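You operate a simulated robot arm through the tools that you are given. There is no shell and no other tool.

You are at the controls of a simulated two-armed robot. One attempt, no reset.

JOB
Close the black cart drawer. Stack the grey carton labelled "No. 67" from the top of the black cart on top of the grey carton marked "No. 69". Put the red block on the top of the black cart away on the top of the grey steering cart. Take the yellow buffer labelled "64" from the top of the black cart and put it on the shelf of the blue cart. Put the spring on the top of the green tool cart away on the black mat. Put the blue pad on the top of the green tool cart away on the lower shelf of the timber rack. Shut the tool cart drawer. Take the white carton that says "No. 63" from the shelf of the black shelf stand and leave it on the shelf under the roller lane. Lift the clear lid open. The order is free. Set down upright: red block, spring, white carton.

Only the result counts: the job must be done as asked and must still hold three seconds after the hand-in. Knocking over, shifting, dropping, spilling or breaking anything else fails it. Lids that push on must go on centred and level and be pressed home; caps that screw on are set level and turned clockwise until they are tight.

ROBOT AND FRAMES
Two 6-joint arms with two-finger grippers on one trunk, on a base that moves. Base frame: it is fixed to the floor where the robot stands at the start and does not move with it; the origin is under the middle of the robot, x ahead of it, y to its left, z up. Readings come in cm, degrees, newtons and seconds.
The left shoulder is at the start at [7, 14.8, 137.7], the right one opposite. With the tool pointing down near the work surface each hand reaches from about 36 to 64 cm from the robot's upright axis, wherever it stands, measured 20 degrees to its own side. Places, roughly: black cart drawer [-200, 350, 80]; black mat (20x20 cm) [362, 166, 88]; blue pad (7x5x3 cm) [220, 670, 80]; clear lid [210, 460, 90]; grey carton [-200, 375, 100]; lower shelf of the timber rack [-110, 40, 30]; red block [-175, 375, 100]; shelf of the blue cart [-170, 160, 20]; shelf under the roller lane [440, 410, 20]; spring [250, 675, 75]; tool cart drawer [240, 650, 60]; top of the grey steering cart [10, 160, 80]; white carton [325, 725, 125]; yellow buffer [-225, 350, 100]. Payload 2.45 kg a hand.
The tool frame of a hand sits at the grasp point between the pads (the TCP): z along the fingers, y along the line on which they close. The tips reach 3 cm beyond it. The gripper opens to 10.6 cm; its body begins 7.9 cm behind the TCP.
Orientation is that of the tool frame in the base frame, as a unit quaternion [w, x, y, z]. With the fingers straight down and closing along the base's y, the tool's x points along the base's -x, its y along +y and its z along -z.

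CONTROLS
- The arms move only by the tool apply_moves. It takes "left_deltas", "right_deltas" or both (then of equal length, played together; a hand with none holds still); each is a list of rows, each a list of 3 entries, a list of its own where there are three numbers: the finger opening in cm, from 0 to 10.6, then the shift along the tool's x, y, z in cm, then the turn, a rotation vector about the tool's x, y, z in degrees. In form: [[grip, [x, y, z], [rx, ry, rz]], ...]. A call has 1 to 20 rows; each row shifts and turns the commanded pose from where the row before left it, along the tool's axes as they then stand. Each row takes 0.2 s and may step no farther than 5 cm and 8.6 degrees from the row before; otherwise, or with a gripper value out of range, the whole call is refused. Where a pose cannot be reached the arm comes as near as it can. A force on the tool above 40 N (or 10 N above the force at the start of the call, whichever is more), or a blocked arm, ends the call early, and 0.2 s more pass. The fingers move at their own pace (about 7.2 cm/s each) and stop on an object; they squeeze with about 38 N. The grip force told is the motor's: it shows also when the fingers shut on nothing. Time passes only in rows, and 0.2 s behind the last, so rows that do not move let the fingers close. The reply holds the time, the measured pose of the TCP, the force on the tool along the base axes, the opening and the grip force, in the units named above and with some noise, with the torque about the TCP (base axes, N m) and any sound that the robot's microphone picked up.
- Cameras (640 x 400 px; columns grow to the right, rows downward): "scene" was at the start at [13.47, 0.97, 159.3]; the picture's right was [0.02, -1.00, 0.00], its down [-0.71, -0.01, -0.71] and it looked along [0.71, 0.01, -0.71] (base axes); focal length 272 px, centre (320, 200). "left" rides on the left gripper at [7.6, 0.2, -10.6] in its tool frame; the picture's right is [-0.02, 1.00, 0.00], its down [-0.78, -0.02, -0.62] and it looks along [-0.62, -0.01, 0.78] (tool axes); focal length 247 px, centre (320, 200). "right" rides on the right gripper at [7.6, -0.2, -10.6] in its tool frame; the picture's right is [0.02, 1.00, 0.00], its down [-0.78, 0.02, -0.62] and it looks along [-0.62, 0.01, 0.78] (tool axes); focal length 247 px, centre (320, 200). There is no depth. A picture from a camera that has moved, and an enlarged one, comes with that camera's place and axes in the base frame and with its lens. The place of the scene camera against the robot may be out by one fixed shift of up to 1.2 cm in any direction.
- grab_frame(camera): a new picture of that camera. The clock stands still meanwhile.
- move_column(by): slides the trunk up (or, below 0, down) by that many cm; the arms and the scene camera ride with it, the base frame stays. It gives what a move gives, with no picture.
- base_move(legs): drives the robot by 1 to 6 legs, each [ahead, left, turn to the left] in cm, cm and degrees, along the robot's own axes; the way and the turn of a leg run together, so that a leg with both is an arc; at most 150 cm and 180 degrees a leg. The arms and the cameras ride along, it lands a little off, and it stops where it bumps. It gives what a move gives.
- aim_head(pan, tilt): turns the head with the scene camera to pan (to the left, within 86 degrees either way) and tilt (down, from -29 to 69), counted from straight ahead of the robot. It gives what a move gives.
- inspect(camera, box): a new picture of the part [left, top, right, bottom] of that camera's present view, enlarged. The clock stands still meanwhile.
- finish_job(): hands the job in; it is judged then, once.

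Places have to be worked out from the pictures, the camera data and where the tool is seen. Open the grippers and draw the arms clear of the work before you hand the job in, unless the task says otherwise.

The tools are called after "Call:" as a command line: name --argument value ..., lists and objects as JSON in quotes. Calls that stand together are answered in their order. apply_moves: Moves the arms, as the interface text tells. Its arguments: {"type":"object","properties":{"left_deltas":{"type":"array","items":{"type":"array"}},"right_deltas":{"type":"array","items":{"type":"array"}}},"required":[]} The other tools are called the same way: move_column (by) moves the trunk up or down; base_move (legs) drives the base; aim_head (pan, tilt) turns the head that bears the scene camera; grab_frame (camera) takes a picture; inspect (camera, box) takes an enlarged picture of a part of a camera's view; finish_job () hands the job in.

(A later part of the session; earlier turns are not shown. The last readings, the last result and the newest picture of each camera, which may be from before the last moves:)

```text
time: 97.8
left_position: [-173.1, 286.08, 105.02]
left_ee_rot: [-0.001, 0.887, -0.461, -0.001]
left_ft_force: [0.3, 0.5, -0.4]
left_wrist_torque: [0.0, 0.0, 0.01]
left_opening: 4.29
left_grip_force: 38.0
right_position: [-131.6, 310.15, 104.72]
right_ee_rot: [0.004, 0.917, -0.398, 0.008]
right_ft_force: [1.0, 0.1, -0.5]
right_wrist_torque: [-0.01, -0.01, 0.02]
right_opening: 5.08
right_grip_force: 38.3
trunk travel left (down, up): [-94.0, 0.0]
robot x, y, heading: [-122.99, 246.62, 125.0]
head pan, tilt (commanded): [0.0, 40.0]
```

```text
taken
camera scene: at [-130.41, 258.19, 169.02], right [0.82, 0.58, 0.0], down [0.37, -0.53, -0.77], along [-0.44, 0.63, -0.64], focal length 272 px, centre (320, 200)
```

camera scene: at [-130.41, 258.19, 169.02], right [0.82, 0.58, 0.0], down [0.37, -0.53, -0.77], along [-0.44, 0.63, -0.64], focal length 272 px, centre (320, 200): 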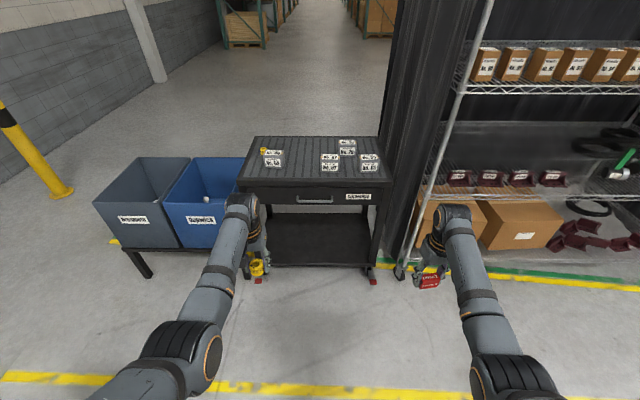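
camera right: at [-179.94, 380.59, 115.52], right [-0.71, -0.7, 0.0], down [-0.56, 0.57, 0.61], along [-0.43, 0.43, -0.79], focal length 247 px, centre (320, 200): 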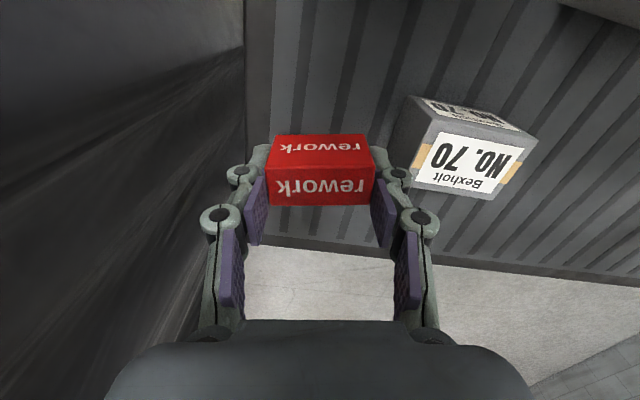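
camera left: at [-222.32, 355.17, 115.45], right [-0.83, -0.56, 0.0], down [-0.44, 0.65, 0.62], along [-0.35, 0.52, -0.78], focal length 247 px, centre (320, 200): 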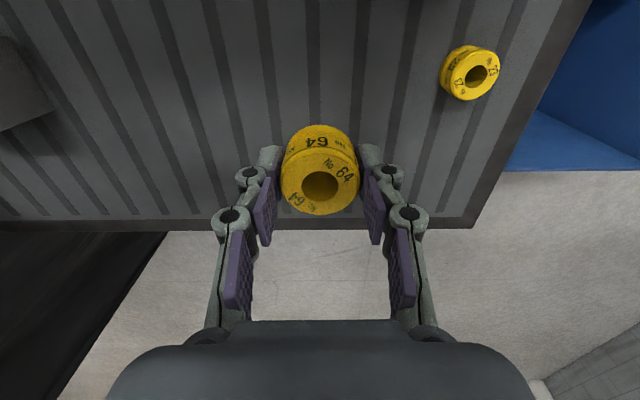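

I can see the blue cart's long side and its lower shelf. I pull both hands in/down a little, then shift and turn to face the blue cart's long side near its far end (away from the hoses).

Call:
apply_moves --left_deltas '[[0, [1, 0, 2.5], [0, 0, 0]], [0, [2, 0, 2.5], [0, 0, 0]], [0, [2, 0, 2.5], [0, 0, 0]], [0, [2, 0, 2.5], [0, 0, 0]], [0, [2, 0, 0], [0, 0, 0]]]' --right_deltas '[[0, [1, 0, 2.5], [0, 0, 0]], [0, [2, 0, 2.5], [0, 0, 0]], [0, [2, 0, 2.5], [0, 0, 0]], [0, [2, 0, 2.5], [0, 0, 0]], [0, [2, 0, 0], [0, 0, 0]]]'

Call:
base_move --legs '[[18, -12, 0], [0, 0, 90]]'

Call:
aim_head --pan 0 --tilt 45

Call:
grab_frame --camera "scene"

```text
time: 99.0
left_position: [-167.76, 278.57, 94.96]
left_ee_rot: [-0.002, 0.887, -0.462, -0.003]
left_ft_force: [0.0, 0.2, -0.4]
left_wrist_torque: [0.06, 0.02, -0.03]
left_opening: 4.26
left_grip_force: 37.9
right_position: [-125.24, 303.32, 95.04]
right_ee_rot: [0.005, 0.917, -0.398, 0.007]
right_ft_force: [0.0, -0.1, 0.4]
right_wrist_torque: [0.02, 0.03, 0.04]
right_opening: 5.06
right_grip_force: 38.5
trunk travel left (down, up): [-94.0, 0.0]
robot x, y, heading: [-122.83, 246.0, 125.0]
head pan, tilt (commanded): [0.0, 40.0]
```

```text
time: 104.5
left_position: [-155.99, 222.92, 94.9]
left_ee_rot: [-0.001, 0.954, 0.299, -0.002]
left_ft_force: [-0.3, 0.2, -0.2]
left_wrist_torque: [0.02, 0.0, -0.01]
left_opening: 4.2
left_grip_force: 38.5
right_position: [-180.52, 265.62, 94.93]
right_ee_rot: [-0.002, 0.931, 0.365, 0.009]
right_ft_force: [-0.3, -0.4, -1.0]
right_wrist_torque: [-0.02, 0.01, -0.02]
right_opening: 5.04
right_grip_force: 37.7
trunk travel left (down, up): [-94.0, 0.0]
robot x, y, heading: [-122.87, 267.63, -145.1]
head pan, tilt (commanded): [0.0, 40.0]
```

```text
time: 105.1
left_position: [-155.94, 222.98, 94.86]
left_ee_rot: [0.0, 0.954, 0.299, -0.002]
left_ft_force: [0.4, -0.2, 0.2]
left_wrist_torque: [0.02, -0.01, -0.02]
left_opening: 4.2
left_grip_force: 38.1
right_position: [-180.47, 265.72, 94.99]
right_ee_rot: [-0.002, 0.931, 0.365, 0.009]
right_ft_force: [-0.6, -0.6, -0.5]
right_wrist_torque: [0.01, -0.01, 0.05]
right_opening: 5.06
right_grip_force: 37.6
trunk travel left (down, up): [-94.0, 0.0]
robot x, y, heading: [-123.26, 267.66, -145.3]
head pan, tilt (commanded): [0.0, 45.0]
```

```text
taken
camera scene: at [-133.74, 261.08, 168.3], right [-0.57, 0.82, 0.0], down [0.58, 0.4, -0.71], along [-0.58, -0.4, -0.71], focal length 272 px, centre (320, 200)
```

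scene: 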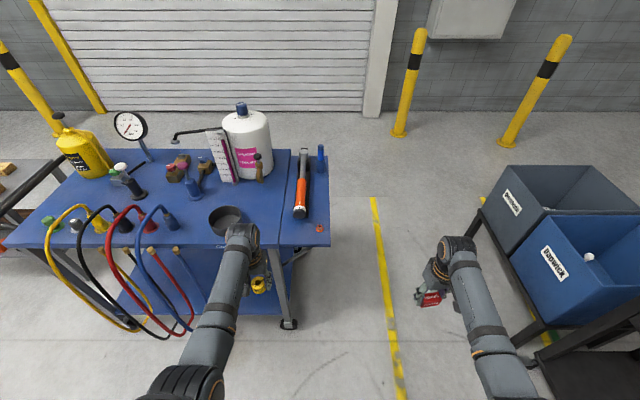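

The blue cart's near edge is ~74 cm ahead, rotated ~5°; hoses hang well left, and the shelf between them and the right leg looks free. I zoom in on that part of the shelf to confirm.

Call:
inspect --camera "scene" --box '[100, 220, 340, 370]'

Call:
base_move --legs '[[0, 0, 5], [0, 12, 0]]'

Call:
move_column --by -64

Call:
aim_head --pan 0 --tilt 25

Call:
grab_frame --camera "scene"

Call:
grab_frame --camera "left"

```text
2.67 times, centred on (220, 295) of scene
camera zoom: at [-133.74, 261.08, 168.3], right [-0.57, 0.82, 0.0], down [0.58, 0.4, -0.71], along [-0.58, -0.4, -0.71], focal length 724 px, centre (587, -53)
```

zoom: 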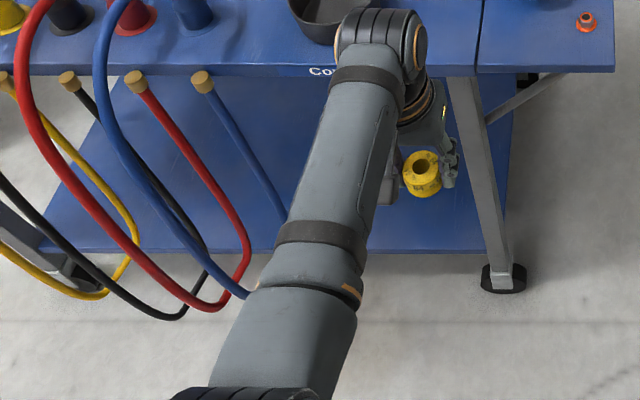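

```text
time: 106.8
left_position: [-144.37, 211.26, 94.85]
left_ee_rot: [0.001, 0.941, 0.338, -0.001]
left_ft_force: [0.1, 0.4, 0.2]
left_wrist_torque: [-0.02, -0.03, -0.04]
left_opening: 4.19
left_grip_force: 38.1
right_position: [-172.34, 251.71, 94.89]
right_ee_rot: [-0.002, 0.914, 0.405, 0.008]
right_ft_force: [-0.4, -0.1, -0.6]
right_wrist_torque: [-0.04, 0.0, 0.01]
right_opening: 5.06
right_grip_force: 37.9
trunk travel left (down, up): [-94.0, 0.0]
robot x, y, heading: [-115.69, 258.49, -140.2]
head pan, tilt (commanded): [0.0, 45.0]
```

```text
refused: -64 is not a number from -40 to 40
```

```text
time: 107.7
left_position: [-144.25, 211.02, 94.99]
left_ee_rot: [-0.001, 0.941, 0.339, -0.003]
left_ft_force: [0.8, 0.5, -0.5]
left_wrist_torque: [0.0, 0.01, -0.03]
left_opening: 4.19
left_grip_force: 38.5
right_position: [-172.34, 251.51, 94.97]
right_ee_rot: [-0.003, 0.915, 0.404, 0.009]
right_ft_force: [-0.1, -0.7, -0.7]
right_wrist_torque: [0.01, 0.01, -0.01]
right_opening: 5.06
right_grip_force: 38.5
trunk travel left (down, up): [-94.0, 0.0]
robot x, y, heading: [-115.57, 258.65, -140.5]
head pan, tilt (commanded): [0.0, 25.0]
```

```text
taken
camera scene: at [-126.09, 250.13, 171.35], right [-0.64, 0.77, 0.0], down [0.33, 0.27, -0.91], along [-0.7, -0.58, -0.42], focal length 272 px, centre (320, 200)
```

scene: 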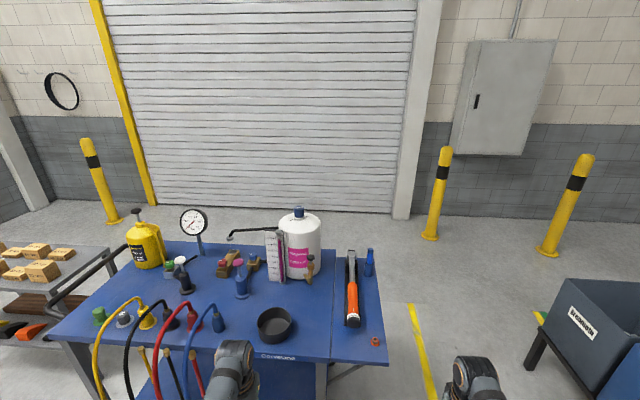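

```text
taken
camera left: at [-138.05, 215.78, 105.43], right [0.62, -0.78, 0.0], down [-0.61, -0.49, 0.62], along [-0.49, -0.39, -0.78], focal length 247 px, centre (320, 200)
```

left: 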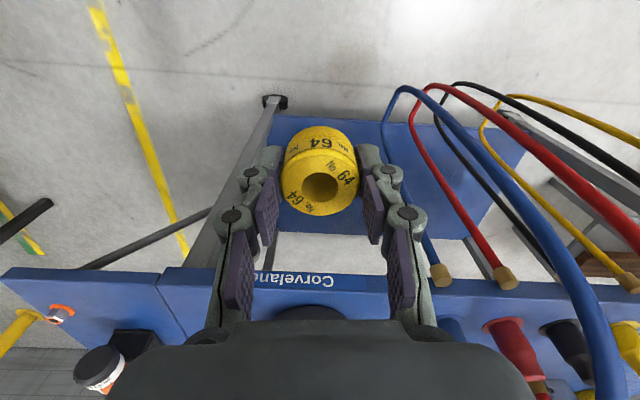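

The shelf area under the ring between the leg and the hoses is free. I lower the trunk in two steps (limit 40 cm per call) to bring the ring to shelf height in front of the cart.

Call:
move_column --by -40

Call:
move_column --by -24

Call:
aim_head --pan 0 --tilt 30

Call:
grab_frame --camera "scene"

Call:
grab_frame --camera "left"

Call:
grab_frame --camera "right"

```text
time: 111.5
left_position: [-144.25, 211.02, 54.86]
left_ee_rot: [-0.001, 0.941, 0.339, -0.002]
left_ft_force: [-0.1, -1.0, 0.1]
left_wrist_torque: [0.0, -0.01, 0.03]
left_opening: 4.14
left_grip_force: 38.1
right_position: [-172.33, 251.55, 54.99]
right_ee_rot: [-0.003, 0.915, 0.404, 0.008]
right_ft_force: [-0.8, -0.1, 0.0]
right_wrist_torque: [0.01, 0.05, 0.02]
right_opening: 5.04
right_grip_force: 37.4
trunk travel left (down, up): [-54.0, 40.0]
robot x, y, heading: [-115.26, 258.29, -140.3]
head pan, tilt (commanded): [0.0, 25.0]
```

```text
time: 114.0
left_position: [-144.25, 211.25, 30.97]
left_ee_rot: [0.0, 0.941, 0.339, -0.002]
left_ft_force: [-0.2, 0.5, -0.1]
left_wrist_torque: [0.03, -0.01, -0.01]
left_opening: 4.1
left_grip_force: 37.8
right_position: [-172.25, 251.65, 30.95]
right_ee_rot: [-0.003, 0.914, 0.405, 0.008]
right_ft_force: [-1.1, -0.2, -0.5]
right_wrist_torque: [0.01, 0.0, -0.02]
right_opening: 5.0
right_grip_force: 37.9
trunk travel left (down, up): [-30.0, 64.0]
robot x, y, heading: [-115.55, 258.26, -140.4]
head pan, tilt (commanded): [0.0, 25.0]
```

```text
time: 114.7
left_position: [-144.25, 211.06, 30.85]
left_ee_rot: [0.0, 0.941, 0.339, -0.002]
left_ft_force: [-0.2, 0.1, -0.4]
left_wrist_torque: [-0.02, 0.0, 0.01]
left_opening: 4.07
left_grip_force: 37.6
right_position: [-172.36, 251.59, 30.84]
right_ee_rot: [-0.003, 0.914, 0.405, 0.008]
right_ft_force: [-0.8, -0.5, 0.3]
right_wrist_torque: [0.03, 0.05, -0.02]
right_opening: 5.06
right_grip_force: 37.7
trunk travel left (down, up): [-30.0, 64.0]
robot x, y, heading: [-115.7, 258.61, -140.2]
head pan, tilt (commanded): [0.0, 30.0]
```

```text
taken
camera scene: at [-126.06, 250.37, 106.56], right [-0.64, 0.77, 0.0], down [0.38, 0.32, -0.87], along [-0.67, -0.55, -0.5], focal length 272 px, centre (320, 200)
```

scene: 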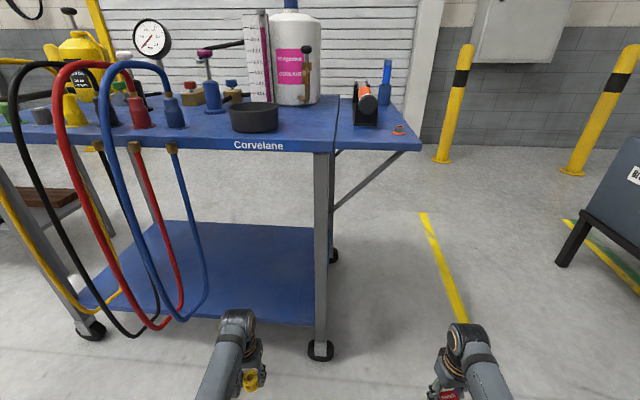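

```text
taken
camera left: at [-138.1, 215.87, 41.44], right [0.62, -0.78, 0.0], down [-0.61, -0.49, 0.62], along [-0.49, -0.39, -0.78], focal length 247 px, centre (320, 200)
```

left: 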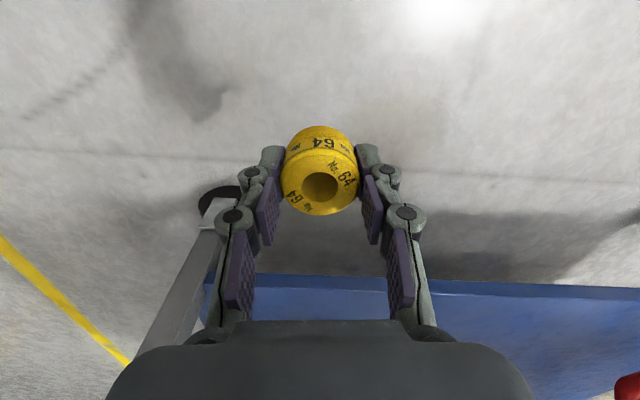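

```text
taken
camera right: at [-167.41, 257.32, 41.77], right [0.75, -0.66, 0.0], down [-0.52, -0.6, 0.61], along [-0.4, -0.46, -0.79], focal length 247 px, centre (320, 200)
```

right: 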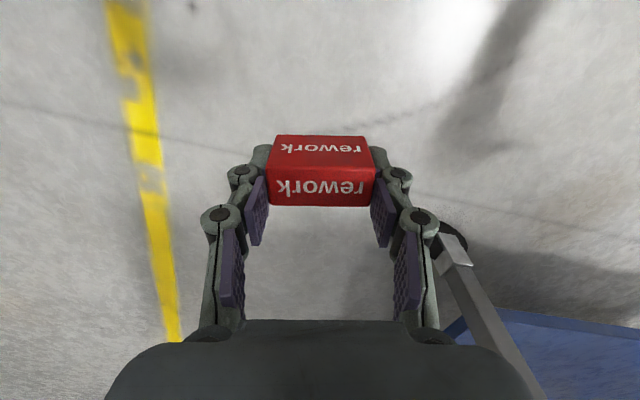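

The lower shelf is empty and clear. I shift 2 cm right for hose clearance and drive 35 cm forward to bring the ring over the shelf.

Call:
base_move --legs '[[0, -2, 0], [35, 0, 0]]'

Call:
grab_frame --camera "scene"

Call:
grab_frame --camera "left"

```text
time: 117.3
left_position: [-172.4, 190.34, 30.83]
left_ee_rot: [0.0, 0.941, 0.338, -0.002]
left_ft_force: [-0.1, 1.0, -0.5]
left_wrist_torque: [-0.02, 0.02, -0.01]
left_opening: 4.03
left_grip_force: 38.3
right_position: [-200.48, 230.86, 30.95]
right_ee_rot: [-0.003, 0.915, 0.404, 0.009]
right_ft_force: [-0.7, -0.9, -0.7]
right_wrist_torque: [0.0, 0.02, -0.03]
right_opening: 5.07
right_grip_force: 37.6
trunk travel left (down, up): [-30.0, 64.0]
robot x, y, heading: [-143.71, 237.52, -140.3]
head pan, tilt (commanded): [0.0, 30.0]
```

```text
taken
camera scene: at [-154.22, 229.6, 106.55], right [-0.64, 0.77, 0.0], down [0.39, 0.32, -0.87], along [-0.67, -0.55, -0.5], focal length 272 px, centre (320, 200)
```

scene: 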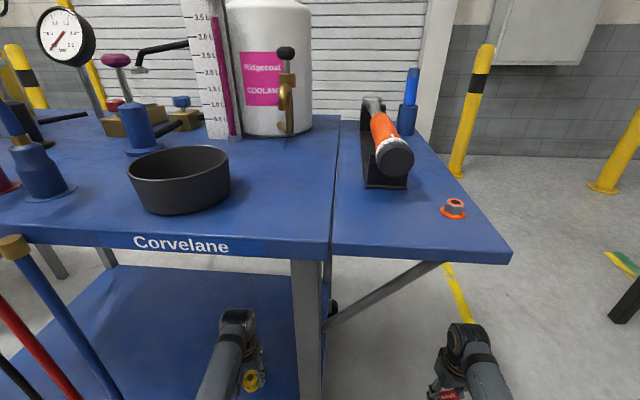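

```text
taken
camera left: at [-166.27, 195.12, 41.42], right [0.62, -0.78, 0.0], down [-0.61, -0.49, 0.62], along [-0.49, -0.39, -0.78], focal length 247 px, centre (320, 200)
```

left: 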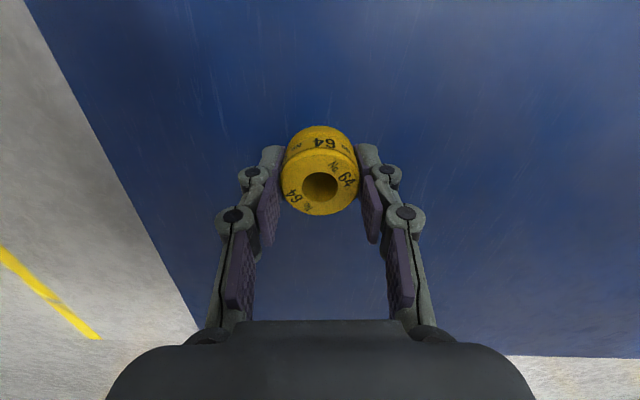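

The ring is over the shelf, well inside. I lower it in small steps.

Call:
apply_moves --left_deltas '[[0, [0, 0, 2], [0, 0, 0]], [0, [0, 0, 2], [0, 0, 0]], [0, [0, 0, 1], [0, 0, 0]], [0, [0, 0, 0.5], [0, 0, 0]]]'

Call:
grab_frame --camera "left"

```text
time: 118.3
left_position: [-172.4, 190.26, 25.43]
left_ee_rot: [0.0, 0.941, 0.339, -0.003]
left_ft_force: [2.9, 2.6, 9.0]
left_wrist_torque: [0.1, -0.26, 0.07]
left_opening: 4.03
left_grip_force: 38.1
right_position: [-200.37, 230.89, 31.05]
right_ee_rot: [-0.002, 0.915, 0.404, 0.008]
right_ft_force: [-0.3, 0.0, -0.5]
right_wrist_torque: [0.02, 0.0, 0.0]
right_opening: 5.06
right_grip_force: 38.1
trunk travel left (down, up): [-30.0, 64.0]
robot x, y, heading: [-143.62, 237.57, -140.2]
head pan, tilt (commanded): [0.0, 30.0]
```

```text
taken
camera left: at [-166.29, 195.11, 36.04], right [0.62, -0.78, 0.0], down [-0.61, -0.48, 0.63], along [-0.49, -0.39, -0.78], focal length 247 px, centre (320, 200)
```

left: 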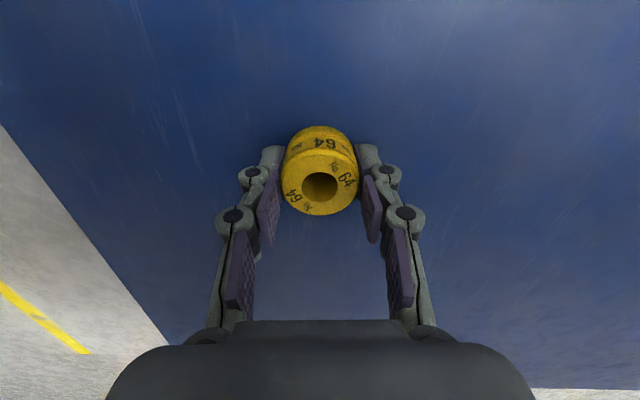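

Contact with the shelf (9 N up). I open the fingers and lift clear.

Call:
apply_moves --left_deltas '[[4.6, [0, 0, 0], [0, 0, 0]], [6, [0, 0, 0], [0, 0, 0]], [7.5, [0, 0, 0], [0, 0, 0]], [7.5, [0, 0, -1.5], [0, 0, 0]], [7.5, [0, 0, -2], [0, 0, 0]], [7.5, [0, 0, -2], [0, 0, 0]]]'

Call:
grab_frame --camera "left"

```text
time: 119.7
left_position: [-172.45, 190.55, 30.87]
left_ee_rot: [0.0, 0.941, 0.339, -0.002]
left_ft_force: [0.5, 0.5, 0.3]
left_wrist_torque: [-0.01, 0.03, 0.03]
left_opening: 7.51
left_grip_force: 0.0
right_position: [-200.4, 230.88, 31.01]
right_ee_rot: [-0.003, 0.915, 0.404, 0.008]
right_ft_force: [-0.6, -0.3, -2.0]
right_wrist_torque: [0.02, -0.03, 0.02]
right_opening: 5.06
right_grip_force: 38.3
trunk travel left (down, up): [-30.0, 64.0]
robot x, y, heading: [-143.83, 237.54, -140.1]
head pan, tilt (commanded): [0.0, 30.0]
```

```text
taken
camera left: at [-166.28, 195.15, 41.4], right [0.62, -0.78, 0.0], down [-0.61, -0.48, 0.62], along [-0.49, -0.39, -0.78], focal length 247 px, centre (320, 200)
```

left: 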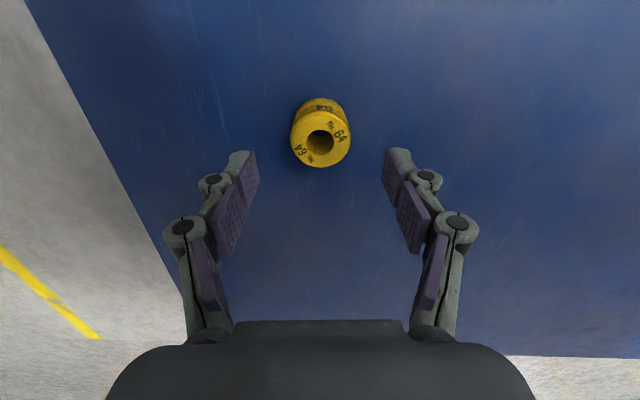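

The ring stands on the shelf. I back straight out, raise the trunk, then turn toward the steering cart route.

Call:
base_move --legs '[[-40, 0, 0]]'

Call:
move_column --by 40

Call:
move_column --by 24

Call:
grab_frame --camera "scene"

```text
time: 122.2
left_position: [-141.88, 215.6, 30.83]
left_ee_rot: [0.0, 0.941, 0.339, -0.002]
left_ft_force: [-0.6, 0.0, 0.5]
left_wrist_torque: [0.01, 0.0, 0.01]
left_opening: 7.53
left_grip_force: 0.0
right_position: [-170.03, 256.08, 30.92]
right_ee_rot: [-0.003, 0.914, 0.406, 0.008]
right_ft_force: [0.5, 0.6, -0.4]
right_wrist_torque: [0.01, 0.0, -0.03]
right_opening: 5.07
right_grip_force: 37.8
trunk travel left (down, up): [-30.0, 64.0]
robot x, y, heading: [-112.98, 263.08, -140.1]
head pan, tilt (commanded): [0.0, 30.0]
```

```text
time: 126.0
left_position: [-141.86, 215.76, 70.82]
left_ee_rot: [0.0, 0.94, 0.34, -0.002]
left_ft_force: [1.1, 1.0, -0.5]
left_wrist_torque: [0.02, -0.01, 0.01]
left_opening: 7.52
left_grip_force: 0.1
right_position: [-169.85, 256.11, 70.99]
right_ee_rot: [-0.003, 0.915, 0.404, 0.008]
right_ft_force: [-0.5, 0.0, -0.7]
right_wrist_torque: [0.01, 0.0, -0.03]
right_opening: 5.08
right_grip_force: 38.3
trunk travel left (down, up): [-70.0, 24.0]
robot x, y, heading: [-112.92, 262.76, -140.0]
head pan, tilt (commanded): [0.0, 30.0]
```

```text
time: 128.5
left_position: [-141.86, 215.74, 94.84]
left_ee_rot: [-0.001, 0.941, 0.339, -0.003]
left_ft_force: [-0.2, 0.5, 0.0]
left_wrist_torque: [0.03, -0.01, 0.01]
left_opening: 7.52
left_grip_force: 0.1
right_position: [-169.9, 256.11, 94.99]
right_ee_rot: [-0.002, 0.914, 0.405, 0.008]
right_ft_force: [0.3, -0.3, -1.0]
right_wrist_torque: [-0.02, 0.01, -0.01]
right_opening: 5.06
right_grip_force: 38.1
trunk travel left (down, up): [-94.0, 0.0]
robot x, y, heading: [-113.32, 263.05, -140.1]
head pan, tilt (commanded): [0.0, 30.0]
```

```text
taken
camera scene: at [-123.65, 254.99, 170.55], right [-0.64, 0.77, 0.0], down [0.38, 0.32, -0.87], along [-0.66, -0.56, -0.5], focal length 272 px, centre (320, 200)
```

scene: 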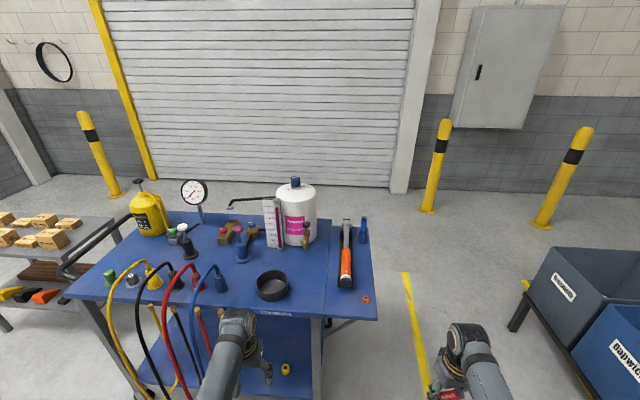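

The ring is visible standing on the blue cart's shelf. I move 10 cm forward for clearance from the axle stands and turn left 85° to face back down the aisle.

Call:
base_move --legs '[[10, 0, 0], [0, 0, 85]]'

Call:
aim_head --pan 30 --tilt 35

Call:
grab_frame --camera "scene"

```text
time: 133.3
left_position: [-76.59, 223.27, 94.83]
left_ee_rot: [0.001, 0.471, 0.882, -0.001]
left_ft_force: [-0.8, 0.0, 0.1]
left_wrist_torque: [0.01, -0.02, -0.03]
left_opening: 7.51
left_grip_force: 0.2
right_position: [-119.74, 199.57, 94.96]
right_ee_rot: [-0.007, 0.408, 0.913, 0.004]
right_ft_force: [0.2, 0.3, -0.2]
right_wrist_torque: [-0.01, 0.0, 0.01]
right_opening: 5.09
right_grip_force: 38.1
trunk travel left (down, up): [-94.0, 0.0]
robot x, y, heading: [-120.76, 257.01, -56.1]
head pan, tilt (commanded): [0.0, 30.0]
```

```text
time: 134.2
left_position: [-76.63, 223.27, 94.69]
left_ee_rot: [0.002, 0.471, 0.882, -0.001]
left_ft_force: [-1.2, -0.2, 0.3]
left_wrist_torque: [0.0, 0.01, -0.01]
left_opening: 7.53
left_grip_force: 0.0
right_position: [-119.72, 199.62, 94.97]
right_ee_rot: [-0.008, 0.408, 0.913, 0.004]
right_ft_force: [-0.5, -0.6, -0.3]
right_wrist_torque: [0.04, -0.01, 0.0]
right_opening: 5.06
right_grip_force: 38.0
trunk travel left (down, up): [-94.0, 0.0]
robot x, y, heading: [-121.04, 256.6, -56.5]
head pan, tilt (commanded): [30.0, 35.0]
```

```text
taken
camera scene: at [-109.83, 249.52, 169.78], right [-0.44, -0.9, 0.0], down [-0.51, 0.25, -0.82], along [0.74, -0.36, -0.57], focal length 272 px, centre (320, 200)
```

scene: 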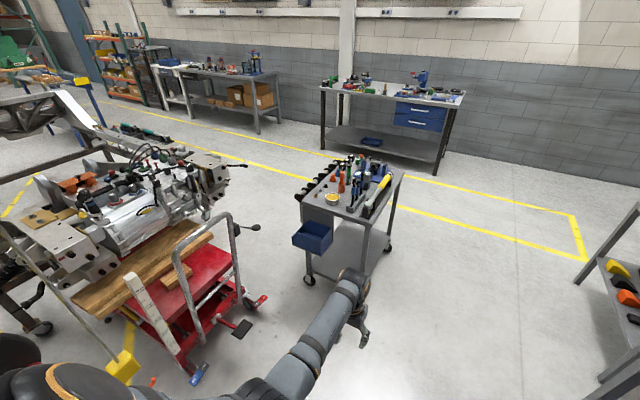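

I zoom on the steering cart's top to find a free spot.

Call:
inspect --camera "scene" --box '[280, 140, 440, 240]'

```text
4.00 times, centred on (360, 190) of scene
camera zoom: at [-109.83, 249.52, 169.78], right [-0.44, -0.9, 0.0], down [-0.51, 0.25, -0.82], along [0.74, -0.36, -0.57], focal length 1087 px, centre (160, 240)
```

zoom: 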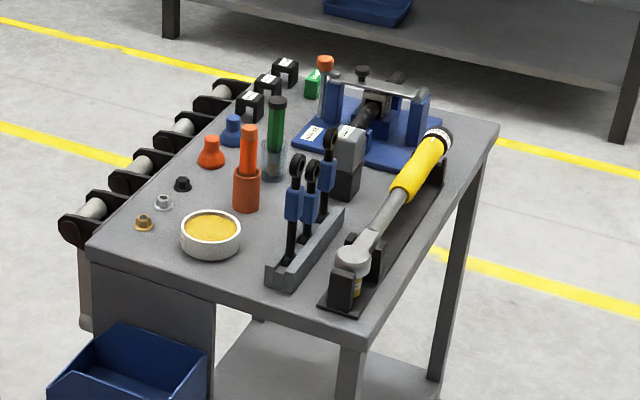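

There's a free patch at the cart's near-west front corner beyond the wrench handle. I drive down the aisle past it, sidestep away, and turn to face the cart's west side.

Call:
base_move --legs '[[148, 0, 0], [0, -27, 0], [0, 0, 91]]'

Call:
aim_head --pan 0 --tilt 45

Call:
grab_frame --camera "scene"

Call:
inspect --camera "scene" --box '[220, 90, 460, 240]'

```text
time: 147.0
left_position: [-27.83, 162.92, 94.8]
left_ee_rot: [0.001, -0.299, 0.954, 0.0]
left_ft_force: [-0.2, 0.1, -0.5]
left_wrist_torque: [0.03, -0.03, -0.01]
left_opening: 7.52
left_grip_force: 0.1
right_position: [-3.35, 120.23, 94.98]
right_ee_rot: [-0.008, -0.365, 0.931, -0.003]
right_ft_force: [-0.1, 0.0, -1.4]
right_wrist_torque: [0.02, -0.02, 0.01]
right_opening: 5.06
right_grip_force: 38.3
trunk travel left (down, up): [-94.0, 0.0]
robot x, y, heading: [-60.04, 117.98, 34.9]
head pan, tilt (commanded): [30.0, 35.0]
```

```text
time: 147.9
left_position: [-27.92, 162.79, 94.86]
left_ee_rot: [0.001, -0.299, 0.954, 0.0]
left_ft_force: [0.0, -0.6, -0.9]
left_wrist_torque: [0.01, 0.03, 0.01]
left_opening: 7.52
left_grip_force: 0.0
right_position: [-3.39, 120.23, 94.88]
right_ee_rot: [-0.008, -0.365, 0.931, -0.002]
right_ft_force: [-0.1, -0.4, -0.3]
right_wrist_torque: [0.0, -0.02, 0.04]
right_opening: 5.06
right_grip_force: 38.1
trunk travel left (down, up): [-94.0, 0.0]
robot x, y, heading: [-60.81, 118.42, 35.0]
head pan, tilt (commanded): [0.0, 45.0]
```

```text
taken
camera scene: at [-49.48, 126.45, 168.3], right [0.57, -0.82, 0.0], down [-0.58, -0.4, -0.71], along [0.58, 0.4, -0.71], focal length 272 px, centre (320, 200)
```

scene: 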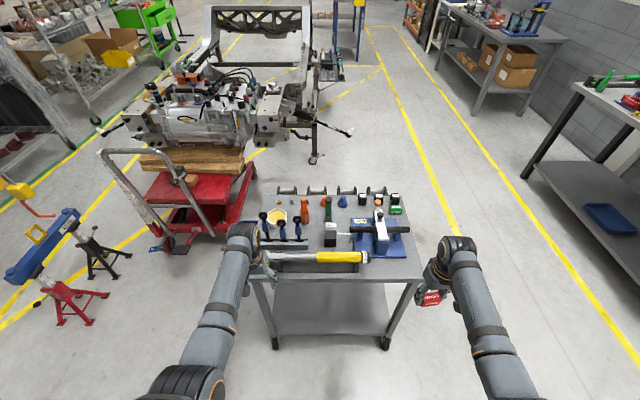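

```text
2.67 times, centred on (340, 165) of scene
camera zoom: at [-49.48, 126.45, 168.3], right [0.57, -0.82, 0.0], down [-0.58, -0.4, -0.71], along [0.58, 0.4, -0.71], focal length 724 px, centre (267, 293)
```

zoom: 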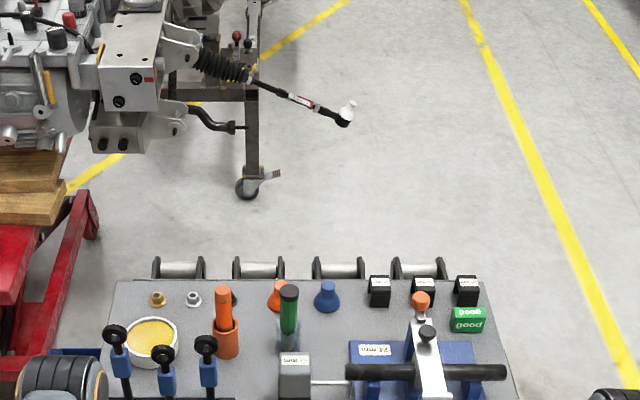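

I zoom on the near half of the cart top.

Call:
inspect --camera "scene" --box '[250, 180, 442, 300]'

```text
3.33 times, centred on (346, 240) of scene
camera zoom: at [-49.48, 126.45, 168.3], right [0.57, -0.82, 0.0], down [-0.58, -0.4, -0.71], along [0.58, 0.4, -0.71], focal length 906 px, centre (233, 67)
```

zoom: 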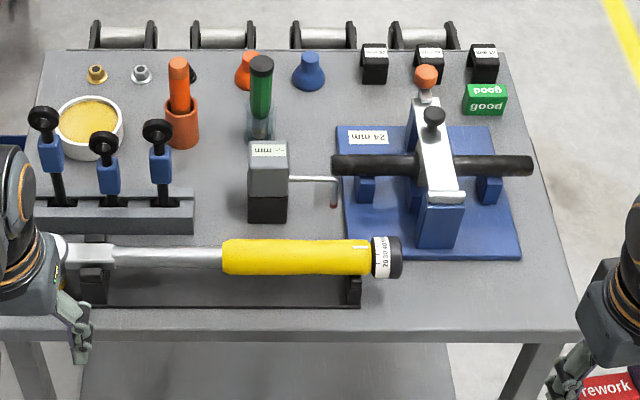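

A free patch about 16×9 cm lies at the near right corner (between wrench holder end, blue plate and the edges). I retract the empty left hand, drive 13 cm forward and bring the block over that patch.

Call:
apply_moves --left_deltas '[[7.5, [3, 0, 0], [0, 0, 0]], [7.5, [3, 0, 0], [0, 0, 0]], [7.5, [3, 0, 0], [0, 0, 0]], [7.5, [2, 0, 0], [0, 0, 0]]]' --right_deltas '[[0, [0, 0, 0], [0, 0, 8]], [0, [0, 0, 0], [0, 0, 0]], [0, [0, 0, 0], [0, 0, 0]], [0, [0, 0, 0], [0, 0, 0]]]'

Call:
base_move --legs '[[13, 0, 0]]'

Call:
apply_moves --right_deltas '[[0, [-2.5, 0.5, 0], [0, 0, 0]], [0, [-2.5, 0.5, 0], [0, 0, 0]], [0, [0, 0, 3], [0, 0, 0]]]'

Call:
grab_frame --camera "right"

Call:
grab_frame --camera "scene"

```text
time: 148.9
left_position: [-37.02, 156.51, 94.73]
left_ee_rot: [0.003, -0.298, 0.955, 0.0]
left_ft_force: [-0.3, -0.1, -0.2]
left_wrist_torque: [-0.01, -0.02, 0.0]
left_opening: 7.5
left_grip_force: 0.1
right_position: [-3.41, 120.19, 94.89]
right_ee_rot: [-0.007, -0.299, 0.954, -0.003]
right_ft_force: [0.4, 0.0, 0.4]
right_wrist_torque: [0.04, -0.02, 0.02]
right_opening: 5.07
right_grip_force: 37.9
trunk travel left (down, up): [-94.0, 0.0]
robot x, y, heading: [-60.6, 118.18, 34.9]
head pan, tilt (commanded): [0.0, 45.0]
```

```text
time: 150.2
left_position: [-26.3, 163.87, 94.91]
left_ee_rot: [0.003, -0.298, 0.955, 0.0]
left_ft_force: [0.6, -0.3, 0.5]
left_wrist_torque: [0.03, -0.04, 0.0]
left_opening: 7.49
left_grip_force: 0.0
right_position: [7.25, 127.56, 95.17]
right_ee_rot: [-0.008, -0.298, 0.955, -0.003]
right_ft_force: [0.4, -0.6, 0.5]
right_wrist_torque: [0.0, -0.05, -0.02]
right_opening: 5.05
right_grip_force: 38.7
trunk travel left (down, up): [-94.0, 0.0]
robot x, y, heading: [-49.45, 125.44, 34.9]
head pan, tilt (commanded): [0.0, 45.0]
```

```text
time: 151.0
left_position: [-26.07, 163.97, 94.76]
left_ee_rot: [0.002, -0.298, 0.955, -0.001]
left_ft_force: [-0.1, -0.1, -0.3]
left_wrist_torque: [0.02, 0.01, 0.0]
left_opening: 7.5
left_grip_force: 0.0
right_position: [10.94, 131.1, 91.82]
right_ee_rot: [-0.008, -0.299, 0.954, -0.002]
right_ft_force: [0.4, 0.2, -0.8]
right_wrist_torque: [-0.02, 0.03, 0.02]
right_opening: 5.07
right_grip_force: 38.0
trunk travel left (down, up): [-94.0, 0.0]
robot x, y, heading: [-49.83, 125.57, 35.0]
head pan, tilt (commanded): [0.0, 45.0]
```

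```text
taken
camera right: at [4.95, 126.87, 102.63], right [-0.59, 0.81, 0.0], down [0.64, 0.47, 0.61], along [0.49, 0.36, -0.79], focal length 247 px, centre (320, 200)
```

right: 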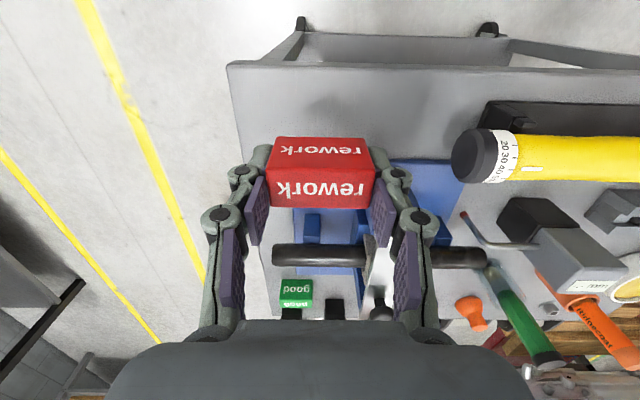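

```text
taken
camera scene: at [-38.61, 133.89, 168.29], right [0.57, -0.82, 0.0], down [-0.58, -0.4, -0.71], along [0.58, 0.4, -0.71], focal length 272 px, centre (320, 200)
```

scene: 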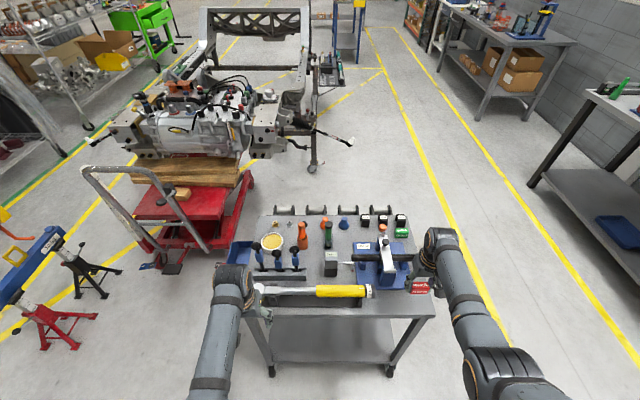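

The block is centred over the free patch. I shift 1.5 cm right, away from the wrench knob, and lower it.

Call:
apply_moves --right_deltas '[[0, [0, -1.5, 0], [0, 0, 0]], [0, [0, 0, 2.5], [0, 0, 0]], [0, [0, 0, 2], [0, 0, 0]], [0, [0, 0, 1.5], [0, 0, 0]]]'

Call:
grab_frame --camera "right"

```text
time: 152.0
left_position: [-26.2, 163.91, 94.81]
left_ee_rot: [0.001, -0.297, 0.955, -0.001]
left_ft_force: [-1.6, 0.5, -0.3]
left_wrist_torque: [0.01, 0.02, -0.01]
left_opening: 7.53
left_grip_force: 0.0
right_position: [11.66, 129.82, 85.89]
right_ee_rot: [-0.009, -0.298, 0.955, -0.003]
right_ft_force: [0.3, -0.5, -0.2]
right_wrist_torque: [0.01, 0.01, 0.02]
right_opening: 5.08
right_grip_force: 37.6
trunk travel left (down, up): [-94.0, 0.0]
robot x, y, heading: [-49.78, 125.21, 34.5]
head pan, tilt (commanded): [0.0, 45.0]
```

```text
taken
camera right: at [5.66, 125.63, 96.66], right [-0.59, 0.81, 0.0], down [0.64, 0.47, 0.61], along [0.49, 0.36, -0.79], focal length 247 px, centre (320, 200)
```

right: 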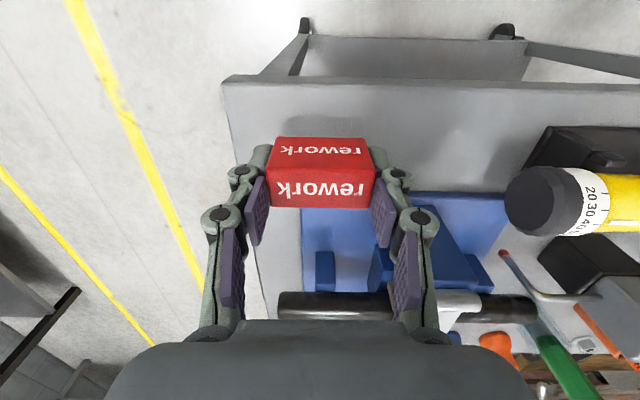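

Still clear. I lower the last two centimetres slowly.

Call:
apply_moves --right_deltas '[[0, [0, 0, 1.2], [0, 0, 0]], [0, [0, 0, 0.4], [0, 0, 0]], [0, [0, 0, 0.4], [0, 0, 0]]]'

```text
time: 152.8
left_position: [-26.29, 163.87, 94.8]
left_ee_rot: [0.002, -0.297, 0.955, 0.0]
left_ft_force: [-0.4, 0.2, 0.7]
left_wrist_torque: [0.02, 0.0, 0.0]
left_opening: 7.48
left_grip_force: 0.0
right_position: [11.16, 129.79, 84.16]
right_ee_rot: [-0.008, -0.298, 0.955, -0.003]
right_ft_force: [0.5, -0.2, -0.4]
right_wrist_torque: [0.04, 0.0, -0.02]
right_opening: 5.07
right_grip_force: 38.0
right hand out of reach, approached as far as the arm can: row 2
trunk travel left (down, up): [-94.0, 0.0]
robot x, y, heading: [-49.71, 125.5, 34.8]
head pan, tilt (commanded): [0.0, 45.0]
```

The arm is near its reach limit at this height, so I use the trunk for the last bit.

Call:
move_column --by -0.6

Call:
move_column --by -0.4

```text
time: 153.4
left_position: [-26.21, 163.84, 94.21]
left_ee_rot: [0.001, -0.298, 0.955, -0.001]
left_ft_force: [0.2, 0.8, 0.5]
left_wrist_torque: [-0.01, 0.0, 0.01]
left_opening: 7.5
left_grip_force: 0.1
right_position: [11.18, 129.82, 83.55]
right_ee_rot: [-0.009, -0.298, 0.954, -0.002]
right_ft_force: [-0.1, -0.3, -0.6]
right_wrist_torque: [-0.02, 0.03, -0.03]
right_opening: 5.08
right_grip_force: 38.2
trunk travel left (down, up): [-93.4, 0.6]
robot x, y, heading: [-49.81, 125.78, 34.8]
head pan, tilt (commanded): [0.0, 45.0]
```

```text
time: 153.9
left_position: [-26.26, 164.0, 93.81]
left_ee_rot: [0.002, -0.297, 0.955, 0.0]
left_ft_force: [-0.1, -0.8, 0.1]
left_wrist_torque: [0.01, -0.02, -0.04]
left_opening: 7.52
left_grip_force: 0.0
right_position: [11.19, 129.76, 83.17]
right_ee_rot: [-0.008, -0.298, 0.955, -0.003]
right_ft_force: [0.7, 0.7, -0.4]
right_wrist_torque: [0.04, -0.01, 0.01]
right_opening: 5.06
right_grip_force: 37.8
trunk travel left (down, up): [-93.0, 1.0]
robot x, y, heading: [-50.0, 125.47, 34.8]
head pan, tilt (commanded): [0.0, 45.0]
```

No contact yet; I continue in small trunk steps.

Call:
move_column --by -0.5

Call:
grab_frame --camera "right"

```text
time: 154.4
left_position: [-26.16, 163.95, 93.23]
left_ee_rot: [0.001, -0.298, 0.955, 0.0]
left_ft_force: [0.3, 0.9, 0.2]
left_wrist_torque: [-0.01, 0.0, 0.02]
left_opening: 7.5
left_grip_force: 0.1
right_position: [11.25, 129.82, 82.64]
right_ee_rot: [-0.009, -0.298, 0.954, -0.003]
right_ft_force: [0.6, 0.4, -0.5]
right_wrist_torque: [-0.01, -0.01, 0.0]
right_opening: 5.06
right_grip_force: 38.2
trunk travel left (down, up): [-92.5, 1.5]
robot x, y, heading: [-49.79, 125.34, 34.9]
head pan, tilt (commanded): [0.0, 45.0]
```

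```text
taken
camera right: at [5.2, 125.55, 93.47], right [-0.59, 0.81, 0.0], down [0.64, 0.47, 0.61], along [0.49, 0.36, -0.8], focal length 247 px, centre (320, 200)
```

right: 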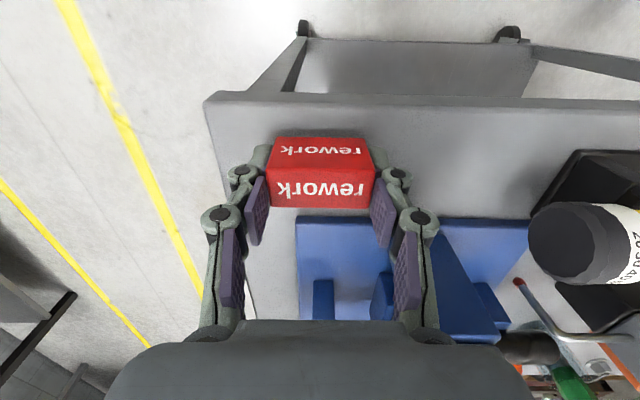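

Still no contact force; keep lowering.

Call:
move_column --by -0.5

Call:
move_column --by -0.4

```text
time: 155.0
left_position: [-26.18, 164.02, 92.76]
left_ee_rot: [0.002, -0.298, 0.955, -0.001]
left_ft_force: [-0.2, -0.2, 0.1]
left_wrist_torque: [-0.01, -0.02, 0.01]
left_opening: 7.5
left_grip_force: 0.2
right_position: [11.16, 129.81, 82.18]
right_ee_rot: [-0.009, -0.298, 0.954, -0.003]
right_ft_force: [-0.3, -0.4, 0.2]
right_wrist_torque: [0.03, 0.02, -0.01]
right_opening: 5.07
right_grip_force: 37.7
trunk travel left (down, up): [-92.0, 2.0]
robot x, y, heading: [-50.14, 125.73, 34.8]
head pan, tilt (commanded): [0.0, 45.0]
```

```text
time: 155.5
left_position: [-26.07, 163.89, 92.38]
left_ee_rot: [0.002, -0.297, 0.955, -0.001]
left_ft_force: [-0.2, -0.5, -0.2]
left_wrist_torque: [0.03, -0.02, 0.02]
left_opening: 7.48
left_grip_force: 0.0
right_position: [11.21, 129.85, 81.67]
right_ee_rot: [-0.01, -0.298, 0.955, -0.003]
right_ft_force: [0.0, 1.3, -0.2]
right_wrist_torque: [-0.02, 0.02, -0.03]
right_opening: 5.06
right_grip_force: 38.2
trunk travel left (down, up): [-91.6, 2.4]
robot x, y, heading: [-49.78, 125.46, 34.8]
head pan, tilt (commanded): [0.0, 45.0]
```

Still free, so the top is a bit lower than 80. Continuing in half-centimetre steps.

Call:
move_column --by -0.5

Call:
move_column --by -0.5

Call:
grab_frame --camera "right"

```text
time: 156.0
left_position: [-26.18, 163.99, 91.81]
left_ee_rot: [0.002, -0.298, 0.955, 0.0]
left_ft_force: [-0.3, 0.0, -0.3]
left_wrist_torque: [0.01, -0.02, -0.01]
left_opening: 7.46
left_grip_force: 0.1
right_position: [11.18, 129.87, 81.23]
right_ee_rot: [-0.009, -0.298, 0.955, -0.003]
right_ft_force: [0.6, -0.2, -0.4]
right_wrist_torque: [0.01, -0.03, -0.02]
right_opening: 5.05
right_grip_force: 38.0
trunk travel left (down, up): [-91.1, 2.9]
robot x, y, heading: [-49.6, 125.6, 34.7]
head pan, tilt (commanded): [0.0, 45.0]
```

```text
time: 156.6
left_position: [-26.32, 164.01, 91.4]
left_ee_rot: [0.002, -0.298, 0.955, 0.0]
left_ft_force: [0.6, 0.1, -0.5]
left_wrist_torque: [-0.02, 0.0, 0.03]
left_opening: 7.47
left_grip_force: 0.0
right_position: [11.21, 129.82, 80.87]
right_ee_rot: [-0.008, -0.299, 0.954, -0.002]
right_ft_force: [-1.3, -1.4, 8.0]
right_wrist_torque: [-0.05, 0.07, -0.02]
right_opening: 5.06
right_grip_force: 38.0
trunk travel left (down, up): [-90.6, 3.4]
robot x, y, heading: [-49.97, 125.78, 34.7]
head pan, tilt (commanded): [0.0, 45.0]
```

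```text
taken
camera right: at [5.14, 125.54, 91.7], right [-0.59, 0.81, 0.0], down [0.64, 0.47, 0.61], along [0.49, 0.36, -0.79], focal length 247 px, centre (320, 200)
```

right: 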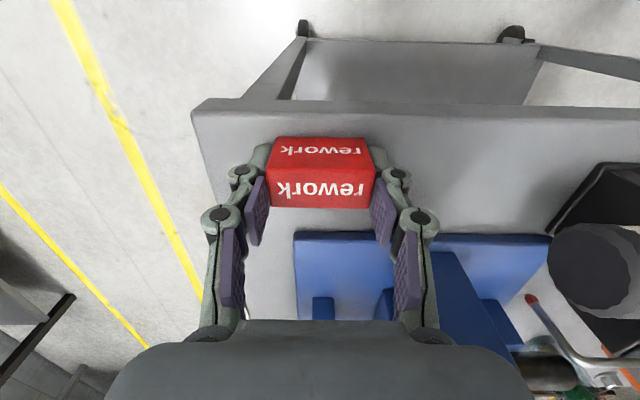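

Contact (8 N). I open the right gripper and lift with the trunk.

Call:
apply_moves --right_deltas '[[5.5, [0, 0, 0], [0, 0, 0]], [6.5, [0, 0, 0], [0, 0, 0]], [7.5, [0, 0, 0], [0, 0, 0]], [7.5, [0, 0, 0], [0, 0, 0]]]'

Call:
move_column --by 3.4

Call:
grab_frame --camera "right"

```text
time: 157.6
left_position: [-26.29, 164.06, 91.39]
left_ee_rot: [0.003, -0.297, 0.955, 0.0]
left_ft_force: [0.5, 0.2, -1.4]
left_wrist_torque: [0.01, 0.04, 0.04]
left_opening: 7.51
left_grip_force: 0.1
right_position: [11.28, 129.7, 80.66]
right_ee_rot: [-0.009, -0.298, 0.955, -0.003]
right_ft_force: [0.2, -0.3, 0.7]
right_wrist_torque: [-0.03, -0.03, 0.01]
right_opening: 7.49
right_grip_force: 0.1
trunk travel left (down, up): [-90.6, 3.4]
robot x, y, heading: [-50.06, 125.34, 34.9]
head pan, tilt (commanded): [0.0, 45.0]
```

```text
time: 158.4
left_position: [-26.1, 163.97, 94.74]
left_ee_rot: [0.002, -0.297, 0.955, 0.0]
left_ft_force: [0.5, -0.1, 0.5]
left_wrist_torque: [0.0, -0.02, 0.04]
left_opening: 7.51
left_grip_force: 0.0
right_position: [11.12, 129.83, 84.24]
right_ee_rot: [-0.008, -0.299, 0.954, -0.003]
right_ft_force: [-0.4, -0.3, 0.3]
right_wrist_torque: [0.01, 0.03, -0.02]
right_opening: 7.51
right_grip_force: 0.2
trunk travel left (down, up): [-94.0, 0.0]
robot x, y, heading: [-49.81, 125.59, 34.8]
head pan, tilt (commanded): [0.0, 45.0]
```

```text
taken
camera right: at [5.18, 125.54, 94.99], right [-0.59, 0.81, 0.0], down [0.64, 0.47, 0.61], along [0.49, 0.36, -0.79], focal length 247 px, centre (320, 200)
```

right: 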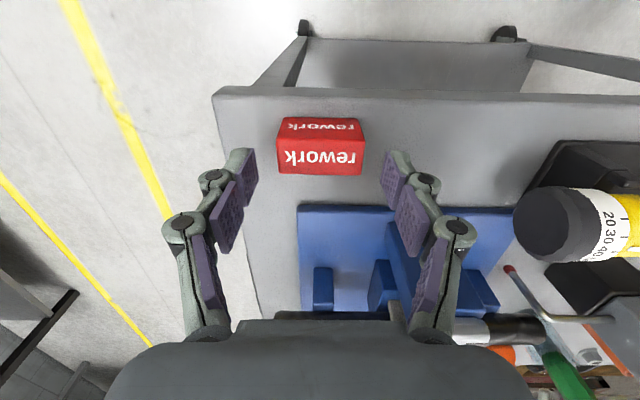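

The red block stands upright on the cart. I raise and retract the right hand, back away, and head back to the black cart.

Call:
apply_moves --right_deltas '[[8, [0, 0, -3], [0, 0, 0]], [8, [0, 0, -3], [0, 0, 0]], [8, [0, 0, -3], [0, 0, 0]], [10, [2, 0, 0], [0, 0, 0]], [10, [3, 0, 0], [0, 0, 0]], [10, [3, 0, 0], [0, 0, 0]]]'

Call:
grab_frame --camera "scene"

```text
time: 159.8
left_position: [-26.22, 163.89, 94.78]
left_ee_rot: [0.002, -0.297, 0.955, 0.0]
left_ft_force: [0.6, -0.1, -0.6]
left_wrist_torque: [0.06, -0.01, 0.03]
left_opening: 7.48
left_grip_force: 0.0
right_position: [4.69, 125.21, 93.4]
right_ee_rot: [-0.009, -0.298, 0.954, -0.003]
right_ft_force: [-0.5, -0.2, -0.4]
right_wrist_torque: [-0.02, -0.04, -0.01]
right_opening: 10.01
right_grip_force: 0.1
trunk travel left (down, up): [-94.0, 0.0]
robot x, y, heading: [-49.87, 125.74, 34.7]
head pan, tilt (commanded): [0.0, 45.0]
```

```text
taken
camera scene: at [-38.86, 133.77, 168.31], right [0.57, -0.82, 0.0], down [-0.58, -0.4, -0.71], along [0.58, 0.4, -0.71], focal length 272 px, centre (320, 200)
```

scene: 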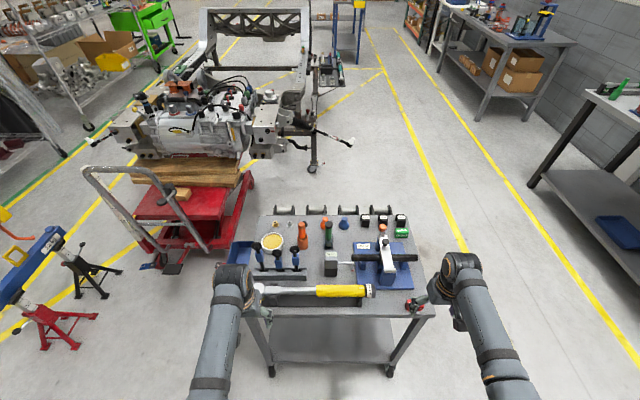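

Now I back 12 cm, turn left to heading 125°, sidestep right and drive up the aisle toward the black cart.

Call:
base_move --legs '[[-12, 0, 0], [0, 0, 90.5], [0, -14, 0], [140, 0, 0], [55, 0, 0]]'

Call:
aim_head --pan 0 --tilt 50

Call:
grab_frame --camera "scene"

```text
time: 175.2
left_position: [-201.99, 307.8, 94.77]
left_ee_rot: [-0.002, 0.889, -0.458, -0.001]
left_ft_force: [-1.0, 0.5, 0.2]
left_wrist_torque: [0.02, 0.03, -0.03]
left_opening: 7.53
left_grip_force: 0.1
right_position: [-163.95, 339.41, 93.4]
right_ee_rot: [0.004, 0.89, -0.457, 0.008]
right_ft_force: [0.9, 0.2, -0.5]
right_wrist_torque: [0.02, 0.04, -0.02]
right_opening: 10.01
right_grip_force: 0.1
trunk travel left (down, up): [-94.0, 0.0]
robot x, y, heading: [-163.29, 284.96, 126.0]
head pan, tilt (commanded): [0.0, 45.0]
```

```text
time: 175.8
left_position: [-202.18, 307.95, 94.68]
left_ee_rot: [-0.001, 0.89, -0.457, -0.001]
left_ft_force: [0.0, -0.7, 0.4]
left_wrist_torque: [0.02, -0.01, 0.0]
left_opening: 7.5
left_grip_force: 0.1
right_position: [-164.13, 339.47, 93.24]
right_ee_rot: [0.005, 0.89, -0.455, 0.009]
right_ft_force: [0.7, 0.1, -0.1]
right_wrist_torque: [-0.04, 0.01, -0.03]
right_opening: 10.01
right_grip_force: 0.1
trunk travel left (down, up): [-94.0, 0.0]
robot x, y, heading: [-163.7, 285.21, 125.9]
head pan, tilt (commanded): [0.0, 50.0]
```

```text
taken
camera scene: at [-170.45, 296.11, 167.61], right [0.81, 0.59, 0.0], down [0.45, -0.62, -0.64], along [-0.38, 0.52, -0.77], focal length 272 px, centre (320, 200)
```

scene: 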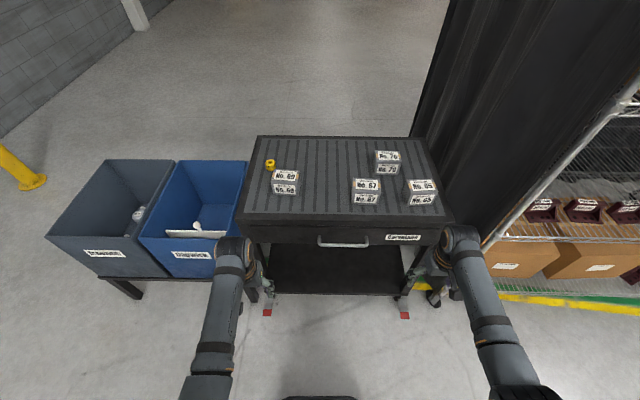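

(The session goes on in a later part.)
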